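You operate a simulated robot arm through the tools that you are given. There is no shell and no other tool. Be economical: measure what you need, move in short steps, check, and stop when the job is done.

Carry out the task below with a simulated robot arm. There is one attempt and no reset: what you move stays moved.

TASK
Close the grey drawer.

It is judged by the outcome, as a careful person would: the job done as asked, and still so three seconds after it is handed in. It fails if anything else is knocked over, pushed out of place, dropped, spilled or broken.

THE ROBOT
A 6-joint arm with a two-finger parallel gripper, fixed in place. Base frame: the origin is at the foot of the arm, x ahead of it, y to its left, z up. Lengths are in m, angles in degrees, forces in N, time in s.
With the tool pointing down near the work surface it reaches from about 0.2 to 0.64 m from the base axis. Its first joint turns from -66.0 to 66.0 degrees. Payload 2.7 kg.
Tool frame: the origin (TCP) lies between the finger pads and is the grasp point; the fingertips stand 0.023 m ahead of it; z points along the fingers, y is the line along which they close. The gripper opens to 0.094 m. The fingers are 0.038 m wide and 0.01 m thick; the gripper's body (0.054 by 0.096 m) begins 0.039 m behind the TCP.
Orientation is that of the tool frame in the base frame, as a unit quaternion [x, y, z, w]. With the fingers straight down and closing along the base's y, the tool's x points along the base's -x, its y along +y and its z along -z.

THE INTERFACE
- The arm moves only by the tool send_rows. Its argument "series" is a list of rows, each a list of 7 numbers: the shift along the tool's x, y, z in m, then the turn, a rotation vector about the tool's x, y, z in degrees, then the opening in per cent of the stroke, from 0 (shut) to 100 (fully open). In form: [[tx, ty, tz, rx, ry, rz, jaw], ...]. A call has 1 to 10 rows; each row shifts and turns the commanded pose from where the row before left it, along the tool's axes as they then stand. A row lasts 0.2 s, in which the tool goes at most 0.05 m and 8.6 degrees; a call with a longer step from one row to the next is refused whole, and so is a gripper value outside its range. A pose out of reach is approached as far as the arm can. The call stops where the force on the tool passes 40 N (or 10 N more than at its start, if that is more) or the arm is blocked; 0.2 s more then pass. The fingers move at their own pace (about 0.045 m/s each) and stop on an object; they squeeze with about 30 N. The grip force told is the motor's: it shows also when the fingers shut on nothing. Time passes only in rows, and 0.2 s behind the last, so rows that do not move let the fingers close. It gives the time, the measured TCP pose, the force on the tool (base axes), the opening and the grip force at its end, in the units of the frame above (readings bear some noise).
- Cameras (640 x 400 px; columns grow to the right, rows downward): "scene" is fixed at [0.0671, -0.4302, 1.4008]; the picture's right is [0.87, -0.50, 0.00], its down [-0.33, -0.57, -0.75] and it looks along [0.37, 0.65, -0.66] (base axes); focal length 373 px, centre (320, 200). "wrist" rides on the gripper at [-0.039, 0, -0.044] in the tool frame; the picture's right is [0.00, -1.00, 0.00], its down [0.97, 0.00, -0.24] and it looks along [0.24, 0.00, 0.97] (tool axes); focal length 218 px, centre (320, 200).
- get_image(camera): a new picture of that camera. No time passes.
- measure_at(camera, pixels): for up to 12 pixels [column, row] of the newest picture of that camera ("zoom" is the newest enlarged one), the place [x, y, z] in the base frame of the surface seen there, good to about 0.002 m, but the place of the scene camera against the robot may be out by one fixed shift of up to 0.012 m in any direction. No time passes.
- inspect(camera, box): a new picture of the part [left, top, right, bottom] of that camera's present view, enlarged. No time passes.
- sign_off(): hands the job in; it is judged then, once.

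Work in short steps. Measure before you move; look again where a grasp or a placing could have gone wrong, and mend it. You have 60 turns and 30 pictures in all, the two below and enlarged ones among them. Open the gripper and draw the arm clear of the work before you hand the job in, unless the task says otherwise; then end with one line.

The tools are called by a JSON object that holds its "fn" and its "kwargs". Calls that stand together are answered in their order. send_rows: Moves the arm, as the interface text tells. Its arguments: {"type":"object","properties":{"series":{"type":"array","items":{"type":"array","items":{"type":"number"}}}},"required":["series"]} The other tools are called the same way: get_image (camera) takes a picture; measure_at (camera, pixels) gives the place of the surface under pixels of a picture; inspect (camera, box) takes an enlarged picture of a part of a camera's view; sign_off () hands the job in.

At the start:

```text
clock: 0.0
ee_pos: [0.4285, 0.1027, 0.9765]
orientation: [-0.001, 1.0, 0.0, 0.0]
ft_force: [-0.1, 0.1, -0.3]
width: 0.0938
grasp_force: 0.0
```

scene: 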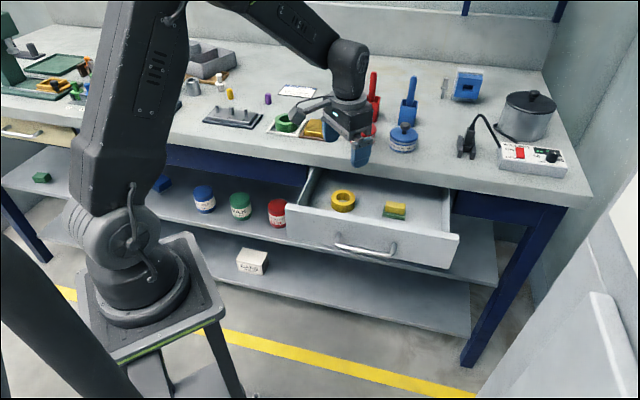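
wrist: 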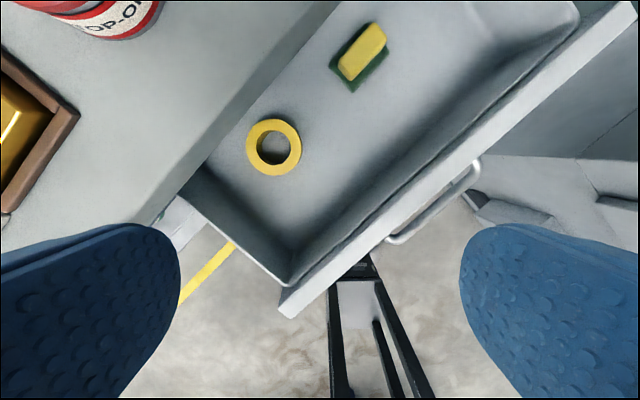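

The grey drawer is open with its front at about (370,245) in the scene picture. I measure its front, handle, contents and the bench edge.

{"fn": "measure_at", "kwargs": {"camera": "scene", "pixels": [[288, 207], [458, 236], [370, 222], [365, 250], [335, 246], [395, 256], [445, 266], [287, 235], [343, 193], [395, 203], [300, 165], [450, 190]]}}

{"fn": "measure_at", "kwargs": {"camera": "wrist", "pixels": [[285, 300], [460, 155], [600, 25], [435, 210], [475, 165], [395, 240], [290, 280], [180, 190], [375, 45], [290, 170], [260, 100], [235, 130]]}}

{"fn": "inspect", "kwargs": {"camera": "scene", "box": [260, 120, 480, 280]}}

```text
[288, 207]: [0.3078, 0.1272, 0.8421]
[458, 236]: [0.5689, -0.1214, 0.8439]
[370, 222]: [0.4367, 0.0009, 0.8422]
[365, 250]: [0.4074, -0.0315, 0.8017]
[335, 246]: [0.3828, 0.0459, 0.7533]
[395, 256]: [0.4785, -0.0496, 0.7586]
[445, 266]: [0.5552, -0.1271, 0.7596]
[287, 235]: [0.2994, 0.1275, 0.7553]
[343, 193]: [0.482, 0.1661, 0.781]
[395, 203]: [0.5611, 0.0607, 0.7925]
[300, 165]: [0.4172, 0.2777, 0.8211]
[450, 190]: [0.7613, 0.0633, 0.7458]
```

```text
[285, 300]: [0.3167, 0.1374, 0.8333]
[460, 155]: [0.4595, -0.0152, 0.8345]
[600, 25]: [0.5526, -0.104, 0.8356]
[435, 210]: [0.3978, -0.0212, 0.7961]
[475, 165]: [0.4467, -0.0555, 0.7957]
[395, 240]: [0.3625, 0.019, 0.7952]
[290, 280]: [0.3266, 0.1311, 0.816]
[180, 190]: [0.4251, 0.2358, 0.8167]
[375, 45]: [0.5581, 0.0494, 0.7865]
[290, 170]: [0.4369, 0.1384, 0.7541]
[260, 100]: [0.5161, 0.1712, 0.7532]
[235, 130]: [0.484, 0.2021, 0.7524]
```

```text
2.50 times, centred on (370, 200) of scene
```

zoom: 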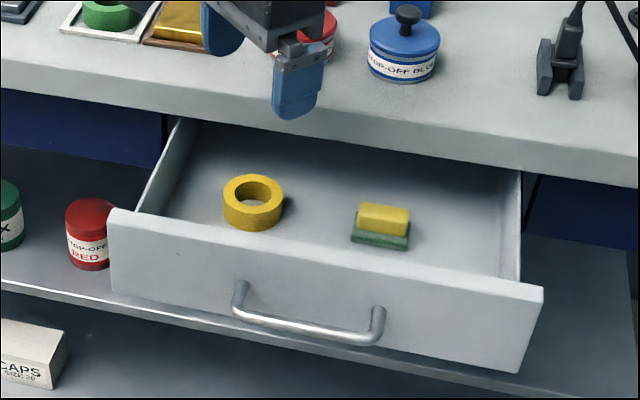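

I measure the bench edge, the bench top and the travel left to close.

{"fn": "measure_at", "kwargs": {"camera": "wrist", "pixels": [[160, 170], [155, 215], [240, 60], [330, 8], [250, 120], [100, 120], [220, 140], [185, 185], [300, 20], [170, 205]]}}

{"fn": "measure_at", "kwargs": {"camera": "zoom", "pixels": [[100, 60], [80, 90], [70, 105], [400, 120], [400, 140], [540, 160], [600, 165], [590, 185], [575, 210], [100, 130], [180, 120], [520, 170]]}}

```text
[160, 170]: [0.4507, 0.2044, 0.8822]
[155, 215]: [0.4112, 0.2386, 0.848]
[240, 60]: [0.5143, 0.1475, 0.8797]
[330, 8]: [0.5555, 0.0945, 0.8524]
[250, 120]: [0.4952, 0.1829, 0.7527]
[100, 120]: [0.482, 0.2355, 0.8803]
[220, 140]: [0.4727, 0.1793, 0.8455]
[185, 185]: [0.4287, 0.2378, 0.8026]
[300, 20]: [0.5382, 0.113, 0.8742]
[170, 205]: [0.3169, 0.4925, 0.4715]
```

```text
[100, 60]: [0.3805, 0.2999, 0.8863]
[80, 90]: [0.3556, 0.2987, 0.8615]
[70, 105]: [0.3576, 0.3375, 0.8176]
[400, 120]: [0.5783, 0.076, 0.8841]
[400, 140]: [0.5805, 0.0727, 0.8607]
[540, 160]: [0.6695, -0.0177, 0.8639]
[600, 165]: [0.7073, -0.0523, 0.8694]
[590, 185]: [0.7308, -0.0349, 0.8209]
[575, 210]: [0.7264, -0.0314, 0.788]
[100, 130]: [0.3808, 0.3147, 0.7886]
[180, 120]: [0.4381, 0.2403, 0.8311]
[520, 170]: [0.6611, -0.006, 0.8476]
```

The bench edge lies at s≈0.46 along the closing direction n=(0.707,0.707), with the bench top at 0.88. The drawer front is at s≈0.315 and the handle bar at s≈0.27, z≈0.796. I'll go in front of the handle at height, shut the jaw and yaw to face the drawer.

{"fn": "send_rows", "kwargs": {"series": [[0.017, -0.0415, 0, 0, 0, 0, 0], [0.017, -0.0415, 0, 0, 0, 0, 0], [0.017, -0.0415, 0, 0, 0, 0, 0], [0.017, -0.0415, 0, 0, 0, 0, 0], [0, 0, 0, 0, 0, -7.5, 0], [0, 0, 0, 0, 0, -7.5, 0], [0, 0, 0, 0, 0, -7.5, 0], [0, 0, 0, 0, 0, -7.5, 0], [0, 0, 0, 0, 0, -7.5, 0], [0, 0, 0, 0, 0, -7.5, 0]]}}

```text
clock: 2.2
ee_pos: [0.3593, -0.0627, 0.977]
orientation: [-0.384, 0.923, 0.0, 0.001]
ft_force: [0.6, -0.1, 0.3]
width: 0.0
grasp_force: 30.1
```

The pose is as planned. Next I tilt the tool 45° so the fingers point forward at the drawer, still at height.

{"fn": "send_rows", "kwargs": {"series": [[0, 0, 0, 0, -7.5, 0, 0], [0, 0, 0, 0, -7.5, 0, 0], [0, 0, 0, 0, -7.5, 0, 0], [0, 0, 0, 0, -7.5, 0, 0], [0, 0, 0, 0, -7.5, 0, 0], [0, 0, 0, 0, -7.5, 0, 0]]}}

{"fn": "get_image", "kwargs": {"camera": "scene"}}

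{"fn": "get_image", "kwargs": {"camera": "wrist"}}

```text
clock: 3.6
ee_pos: [0.3588, -0.0634, 0.9774]
orientation: [-0.353, 0.853, 0.146, 0.355]
ft_force: [0.1, -0.1, 0.1]
width: 0.0
grasp_force: 29.7
```

```text
26 pictures are left
```

scene: 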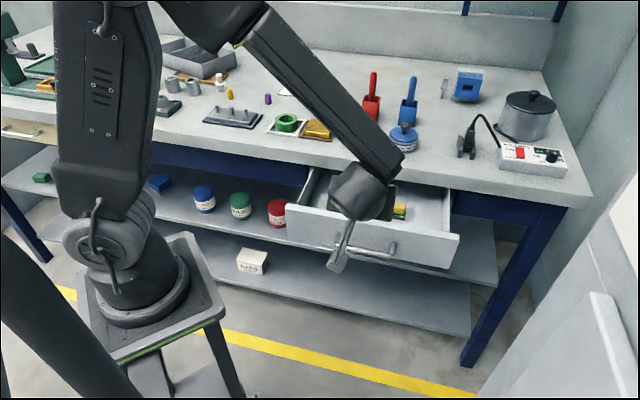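

```text
25 pictures are left
```

wrist: 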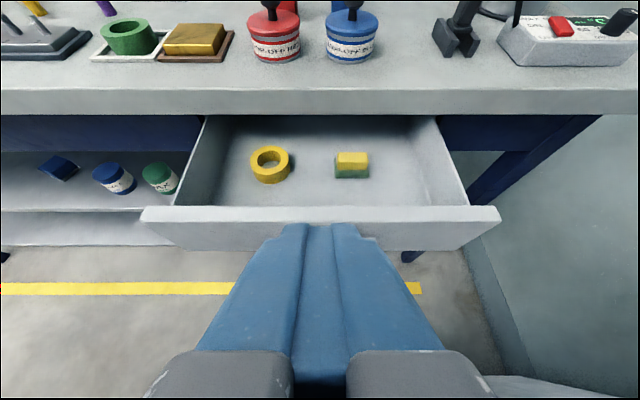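

The tool squarely faces the drawer. Before lowering, I check how high the forearm and wrist sit relative to the bench.

{"fn": "measure_at", "kwargs": {"camera": "scene", "pixels": [[265, 25], [330, 100], [395, 165], [350, 195], [385, 205], [340, 240], [335, 265], [395, 190]]}}

```text
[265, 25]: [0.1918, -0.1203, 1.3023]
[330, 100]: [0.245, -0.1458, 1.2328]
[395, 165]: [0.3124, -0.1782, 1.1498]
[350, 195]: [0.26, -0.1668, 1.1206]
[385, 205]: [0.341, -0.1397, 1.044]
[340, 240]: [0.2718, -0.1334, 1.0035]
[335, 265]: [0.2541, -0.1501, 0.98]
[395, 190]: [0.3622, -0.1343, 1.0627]
```

The forearm is on the near side of the bench and well above it, so I lower the tool 0.19 m straight down in front of the handle.

{"fn": "send_rows", "kwargs": {"series": [[0.0224, 0, 0.0224, 0, 0, 0, 0], [0.0224, 0, 0.0224, 0, 0, 0, 0], [0.0224, 0, 0.0224, 0, 0, 0, 0], [0.0224, 0, 0.0224, 0, 0, 0, 0], [0.0224, 0, 0.0224, 0, 0, 0, 0], [0.0224, 0, 0.0224, 0, 0, 0, 0]]}}

{"fn": "inspect", "kwargs": {"camera": "scene", "box": [240, 130, 480, 300]}}

{"fn": "get_image", "kwargs": {"camera": "wrist"}}

```text
clock: 5.0
ee_pos: [0.3579, -0.063, 0.7843]
orientation: [-0.353, 0.854, 0.146, 0.355]
ft_force: [-0.1, 1.0, -0.6]
width: 0.0
grasp_force: 29.6
```

```text
2.35 times, centred on (360, 215) of scene
```

zoom: 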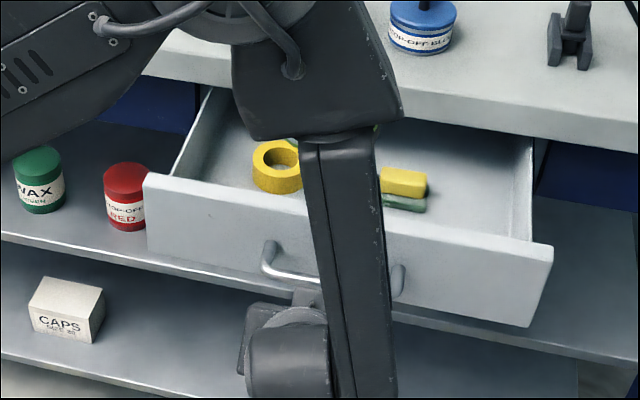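

```text
23 pictures are left
```

wrist: 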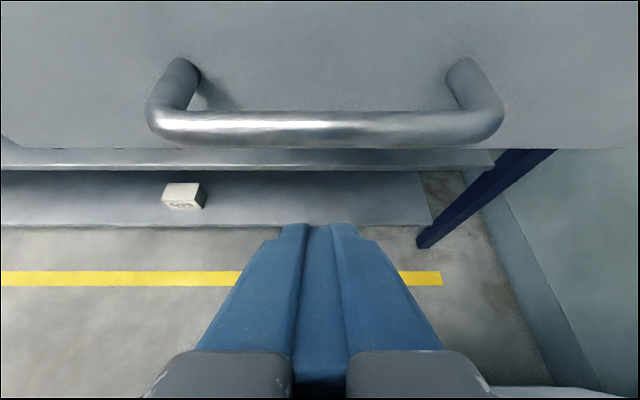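

The tool is centred on the handle bar (bar at wrist (320,128)). I check the bar's height and the links near the bench before pushing.

{"fn": "measure_at", "kwargs": {"camera": "wrist", "pixels": [[320, 115], [320, 128], [320, 140], [300, 240], [320, 60]]}}

{"fn": "measure_at", "kwargs": {"camera": "zoom", "pixels": [[250, 120], [300, 60], [380, 90], [350, 200], [355, 320], [280, 360], [60, 90], [160, 30]]}}

{"fn": "get_image", "kwargs": {"camera": "scene"}}

```text
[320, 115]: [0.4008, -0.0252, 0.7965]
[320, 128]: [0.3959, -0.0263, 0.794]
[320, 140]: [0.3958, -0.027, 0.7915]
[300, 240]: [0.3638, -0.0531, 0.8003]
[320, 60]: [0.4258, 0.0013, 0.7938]
```

```text
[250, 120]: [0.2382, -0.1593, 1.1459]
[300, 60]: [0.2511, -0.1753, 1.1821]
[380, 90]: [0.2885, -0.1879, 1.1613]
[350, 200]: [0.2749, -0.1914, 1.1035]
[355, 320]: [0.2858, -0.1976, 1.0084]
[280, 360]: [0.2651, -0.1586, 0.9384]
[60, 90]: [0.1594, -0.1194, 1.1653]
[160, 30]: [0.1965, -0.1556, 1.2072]
```

```text
22 pictures are left
```

scene: 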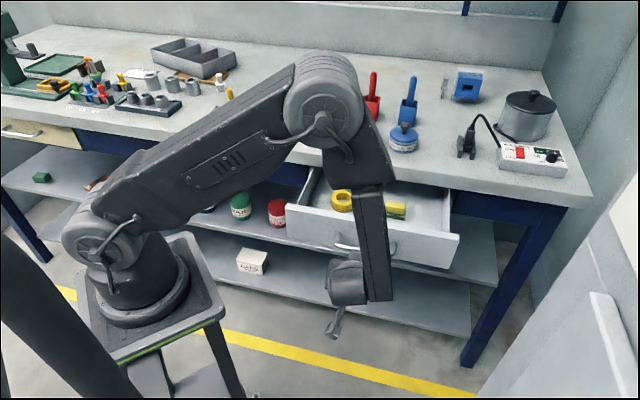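

The bar's outer face is at s≈0.261, z≈0.794, and all links are clear. I push forward along n gently, about 0.08 m.

{"fn": "send_rows", "kwargs": {"series": [[-0.0106, 0, 0.0106, 0, 0, 0, 0], [-0.0106, 0, 0.0106, 0, 0, 0, 0], [-0.0071, 0, 0.0071, 0, 0, 0, 0], [-0.0071, 0, 0.0071, 0, 0, 0, 0], [-0.0071, 0, 0.0071, 0, 0, 0, 0], [-0.0071, 0, 0.0071, 0, 0, 0, 0], [-0.0071, 0, 0.0071, 0, 0, 0, 0]]}}

{"fn": "get_image", "kwargs": {"camera": "wrist"}}

```text
clock: 6.6
ee_pos: [0.4165, -0.0071, 0.788]
orientation: [-0.354, 0.853, 0.147, 0.355]
ft_force: [-0.3, -0.8, 0.4]
width: 0.0003
grasp_force: 29.6
```

```text
21 pictures are left
```

wrist: 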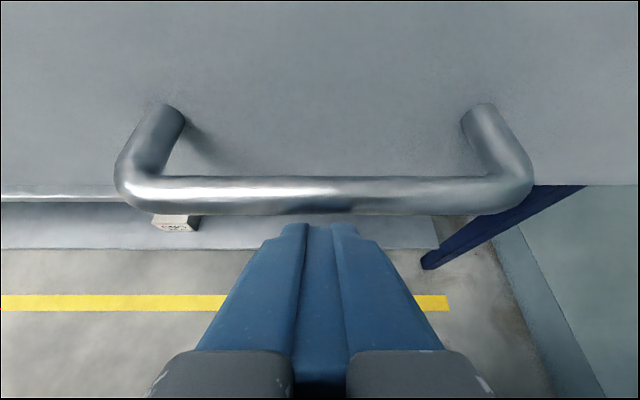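

The bar is now just ahead of the tips with no contact force. I measure whether the drawer has moved.

{"fn": "measure_at", "kwargs": {"camera": "wrist", "pixels": [[320, 180], [320, 195], [320, 208], [302, 232], [320, 100]]}}

{"fn": "measure_at", "kwargs": {"camera": "scene", "pixels": [[288, 207], [458, 236]]}}

```text
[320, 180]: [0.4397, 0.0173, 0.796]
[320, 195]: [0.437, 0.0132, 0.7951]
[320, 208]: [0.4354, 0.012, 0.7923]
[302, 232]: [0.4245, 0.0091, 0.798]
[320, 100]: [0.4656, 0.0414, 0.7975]
```

```text
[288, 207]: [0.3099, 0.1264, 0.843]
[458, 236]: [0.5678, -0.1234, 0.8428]
```

The bar has moved 0.055 m inward to s≈0.317, so the push works. I continue another 0.09 m.

{"fn": "send_rows", "kwargs": {"series": [[-0.005, 0, 0.009, 0, 0, 0, 0], [-0.0071, 0, 0.0071, 0, 0, 0, 0], [-0.0071, 0, 0.0071, 0, 0, 0, 0], [-0.0071, 0, 0.0071, 0, 0, 0, 0], [-0.0071, 0, 0.0071, 0, 0, 0, 0], [-0.0071, 0, 0.0071, 0, 0, 0, 0], [-0.0071, 0, 0.0071, 0, 0, 0, 0], [-0.0071, 0, 0.0071, 0, 0, 0, 0], [-0.0071, 0, 0.0071, 0, 0, 0, 0]]}}

{"fn": "get_image", "kwargs": {"camera": "wrist"}}

{"fn": "get_image", "kwargs": {"camera": "scene"}}

```text
clock: 8.6
ee_pos: [0.4824, 0.0579, 0.7831]
orientation: [-0.353, 0.853, 0.146, 0.355]
ft_force: [0.1, -0.5, 0.6]
width: 0.0
grasp_force: 30.0
```

```text
20 pictures are left
```

wrist: 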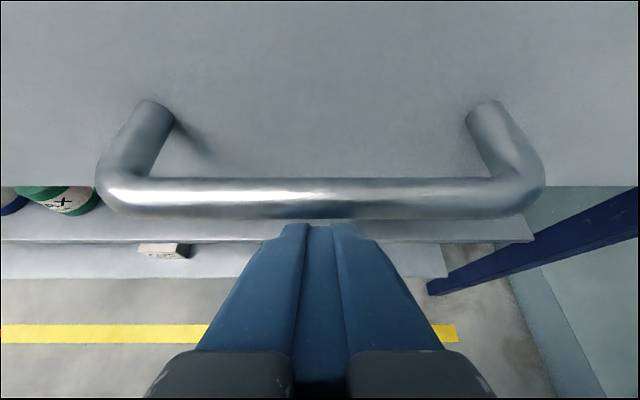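

```text
19 pictures are left
```

scene: 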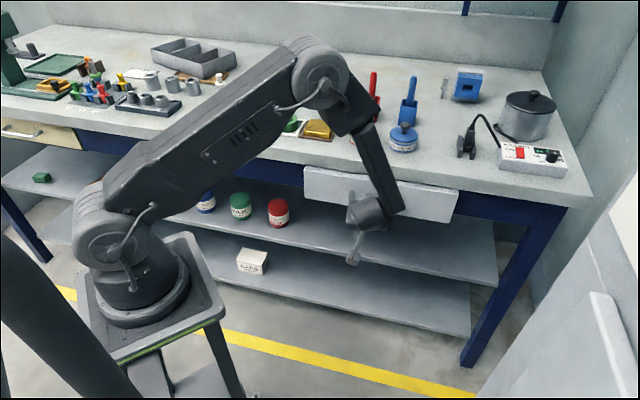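

The drawer front is almost under the bench edge and forces are low. I continue in small steps until it meets its stop.

{"fn": "send_rows", "kwargs": {"series": [[-0.0042, 0, 0.0042, 0, 0, 0, 0], [-0.0042, 0, 0.0042, 0, 0, 0, 0], [-0.0042, 0, 0.0042, 0, 0, 0, 0], [-0.0042, 0, 0.0042, 0, 0, 0, 0], [-0.0042, 0, 0.0042, 0, 0, 0, 0]]}}

{"fn": "get_image", "kwargs": {"camera": "wrist"}}

{"fn": "inspect", "kwargs": {"camera": "scene", "box": [260, 120, 480, 280]}}

```text
clock: 9.8
ee_pos: [0.5012, 0.0808, 0.7836]
orientation: [-0.353, 0.853, 0.147, 0.355]
ft_force: [-0.4, -0.3, 0.6]
width: 0.0002
grasp_force: 29.3
```

```text
18 pictures are left
```

wrist: 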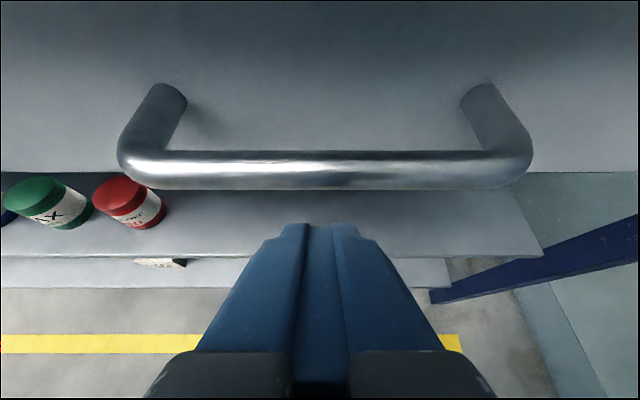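

```text
2.50 times, centred on (370, 200) of scene
```

zoom: 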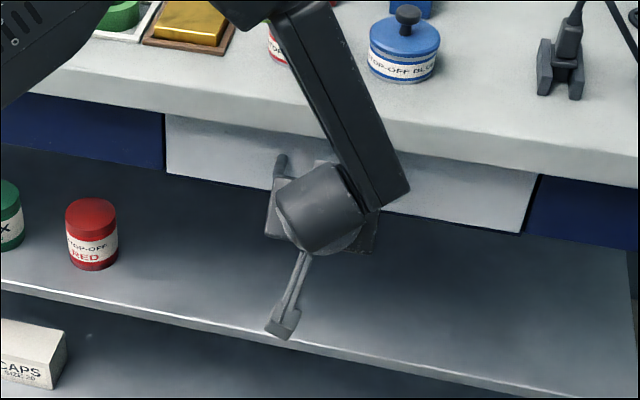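

The front now looks flush with the blue panels and has run ahead of the fingers. I measure the front face against the blue fascia.

{"fn": "measure_at", "kwargs": {"camera": "zoom", "pixels": [[130, 140], [155, 150], [180, 150], [200, 160], [500, 205], [515, 210], [550, 215], [590, 220]]}}

{"fn": "measure_at", "kwargs": {"camera": "wrist", "pixels": [[320, 170], [320, 180], [320, 90]]}}

```text
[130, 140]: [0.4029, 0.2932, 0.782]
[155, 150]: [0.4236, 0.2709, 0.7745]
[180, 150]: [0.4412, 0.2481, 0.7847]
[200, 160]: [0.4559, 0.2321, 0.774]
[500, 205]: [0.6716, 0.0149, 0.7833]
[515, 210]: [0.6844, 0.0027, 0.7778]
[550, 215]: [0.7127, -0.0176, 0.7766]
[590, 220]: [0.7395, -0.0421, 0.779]
```

```text
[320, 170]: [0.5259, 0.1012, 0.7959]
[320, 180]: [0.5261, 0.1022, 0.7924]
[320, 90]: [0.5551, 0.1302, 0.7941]
```

The front is about 5 mm proud of the fascia, which could be either its stop or a small gap. I press gently a little further to confirm.

{"fn": "send_rows", "kwargs": {"series": [[-0.0028, 0, 0.0028, 0, 0, 0, 0], [-0.0028, 0, 0.0028, 0, 0, 0, 0], [-0.0021, 0, 0.0021, 0, 0, 0, 0], [-0.0021, 0, 0.0021, 0, 0, 0, 0]]}}

{"fn": "get_image", "kwargs": {"camera": "wrist"}}

```text
clock: 10.8
ee_pos: [0.5098, 0.0882, 0.7832]
orientation: [-0.353, 0.854, 0.146, 0.353]
ft_force: [-5.8, -7.0, -3.2]
width: 0.0
grasp_force: 30.1
```

```text
16 pictures are left
```

wrist: 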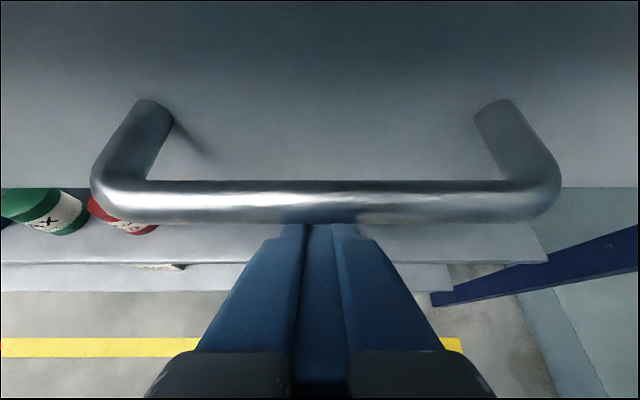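

A resisting force of about 9 N now appears. I measure whether the bar moved from s≈0.444.

{"fn": "measure_at", "kwargs": {"camera": "wrist", "pixels": [[320, 200], [320, 212], [320, 120], [200, 200], [450, 200]]}}

{"fn": "send_rows", "kwargs": {"series": [[-0.0021, 0, 0.0021, 0, 0, 0, 0], [-0.0021, 0, 0.0021, 0, 0, 0, 0]]}}

```text
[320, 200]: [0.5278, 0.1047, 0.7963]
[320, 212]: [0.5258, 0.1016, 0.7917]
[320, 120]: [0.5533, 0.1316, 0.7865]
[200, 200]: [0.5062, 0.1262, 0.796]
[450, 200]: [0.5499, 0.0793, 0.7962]
```

```text
clock: 11.4
ee_pos: [0.5106, 0.0895, 0.7799]
orientation: [-0.352, 0.857, 0.144, 0.347]
ft_force: [-21.6, -27.3, -16.2]
width: 0.0
grasp_force: 29.4
```

The bar did not move and the resistance rose to about 35 N, so the drawer is on its stop. I back straight away without hooking the handle, then rise.

{"fn": "send_rows", "kwargs": {"series": [[0.0071, 0, -0.0071, 0, 0, 0, 0], [0.0141, 0, -0.0141, 0, 0, 0, 0], [0.0212, 0, -0.0212, 0, 0, 0, 0], [0.0283, 0, -0.0283, 0, 0, 0, 0], [0.0283, 0, -0.0283, 0, 0, 0, 0], [0.0283, 0, -0.0283, 0, 0, 0, 0], [0.0141, 0, -0.0141, 0, 0, 0, 0]]}}

{"fn": "send_rows", "kwargs": {"series": [[-0.0212, 0, -0.0212, 0, 0, 0, 50], [-0.0212, 0, -0.0212, 0, 0, 0, 100], [-0.0212, 0, -0.0212, 0, 0, 0, 100], [-0.0212, 0, -0.0212, 0, 0, 0, 100], [-0.0212, 0, -0.0212, 0, 0, 0, 100], [-0.0212, 0, -0.0212, 0, 0, 0, 100]]}}

{"fn": "get_image", "kwargs": {"camera": "scene"}}

{"fn": "inspect", "kwargs": {"camera": "scene", "box": [260, 120, 480, 280]}}

```text
clock: 13.0
ee_pos: [0.3744, -0.0503, 0.785]
orientation: [-0.354, 0.853, 0.146, 0.354]
ft_force: [-0.5, 0.1, -0.2]
width: 0.0003
grasp_force: 29.8
```

```text
clock: 14.4
ee_pos: [0.3755, -0.049, 0.9655]
orientation: [-0.353, 0.854, 0.148, 0.353]
ft_force: [0.1, 0.0, 0.4]
width: 0.0938
grasp_force: 0.1
```

```text
15 pictures are left
```

scene: 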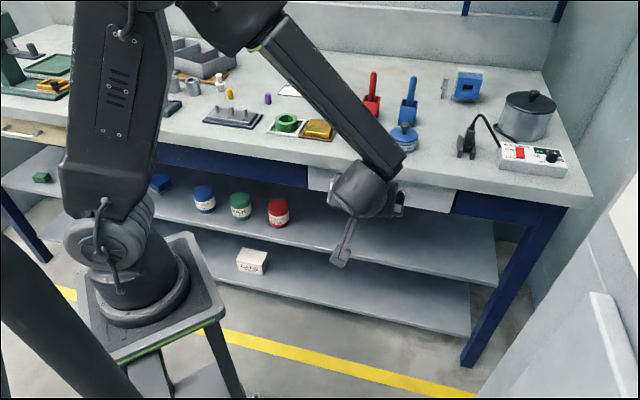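

```text
2.50 times, centred on (370, 200) of scene
```

zoom: 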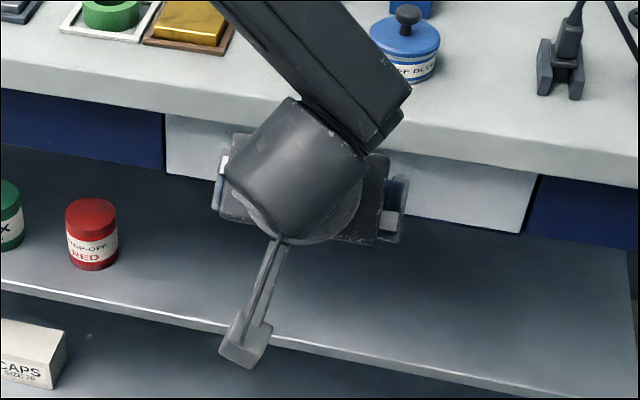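

The drawer stays shut with its front in line with the fascia, nothing else has moved, and the arm is clear with the gripper open. I hand the job in.

{"fn": "sign_off", "kwargs": {}}

```text
The job is handed in.
```

The grey drawer is closed against its stop, nothing else was disturbed, and the arm is clear with the gripper open.
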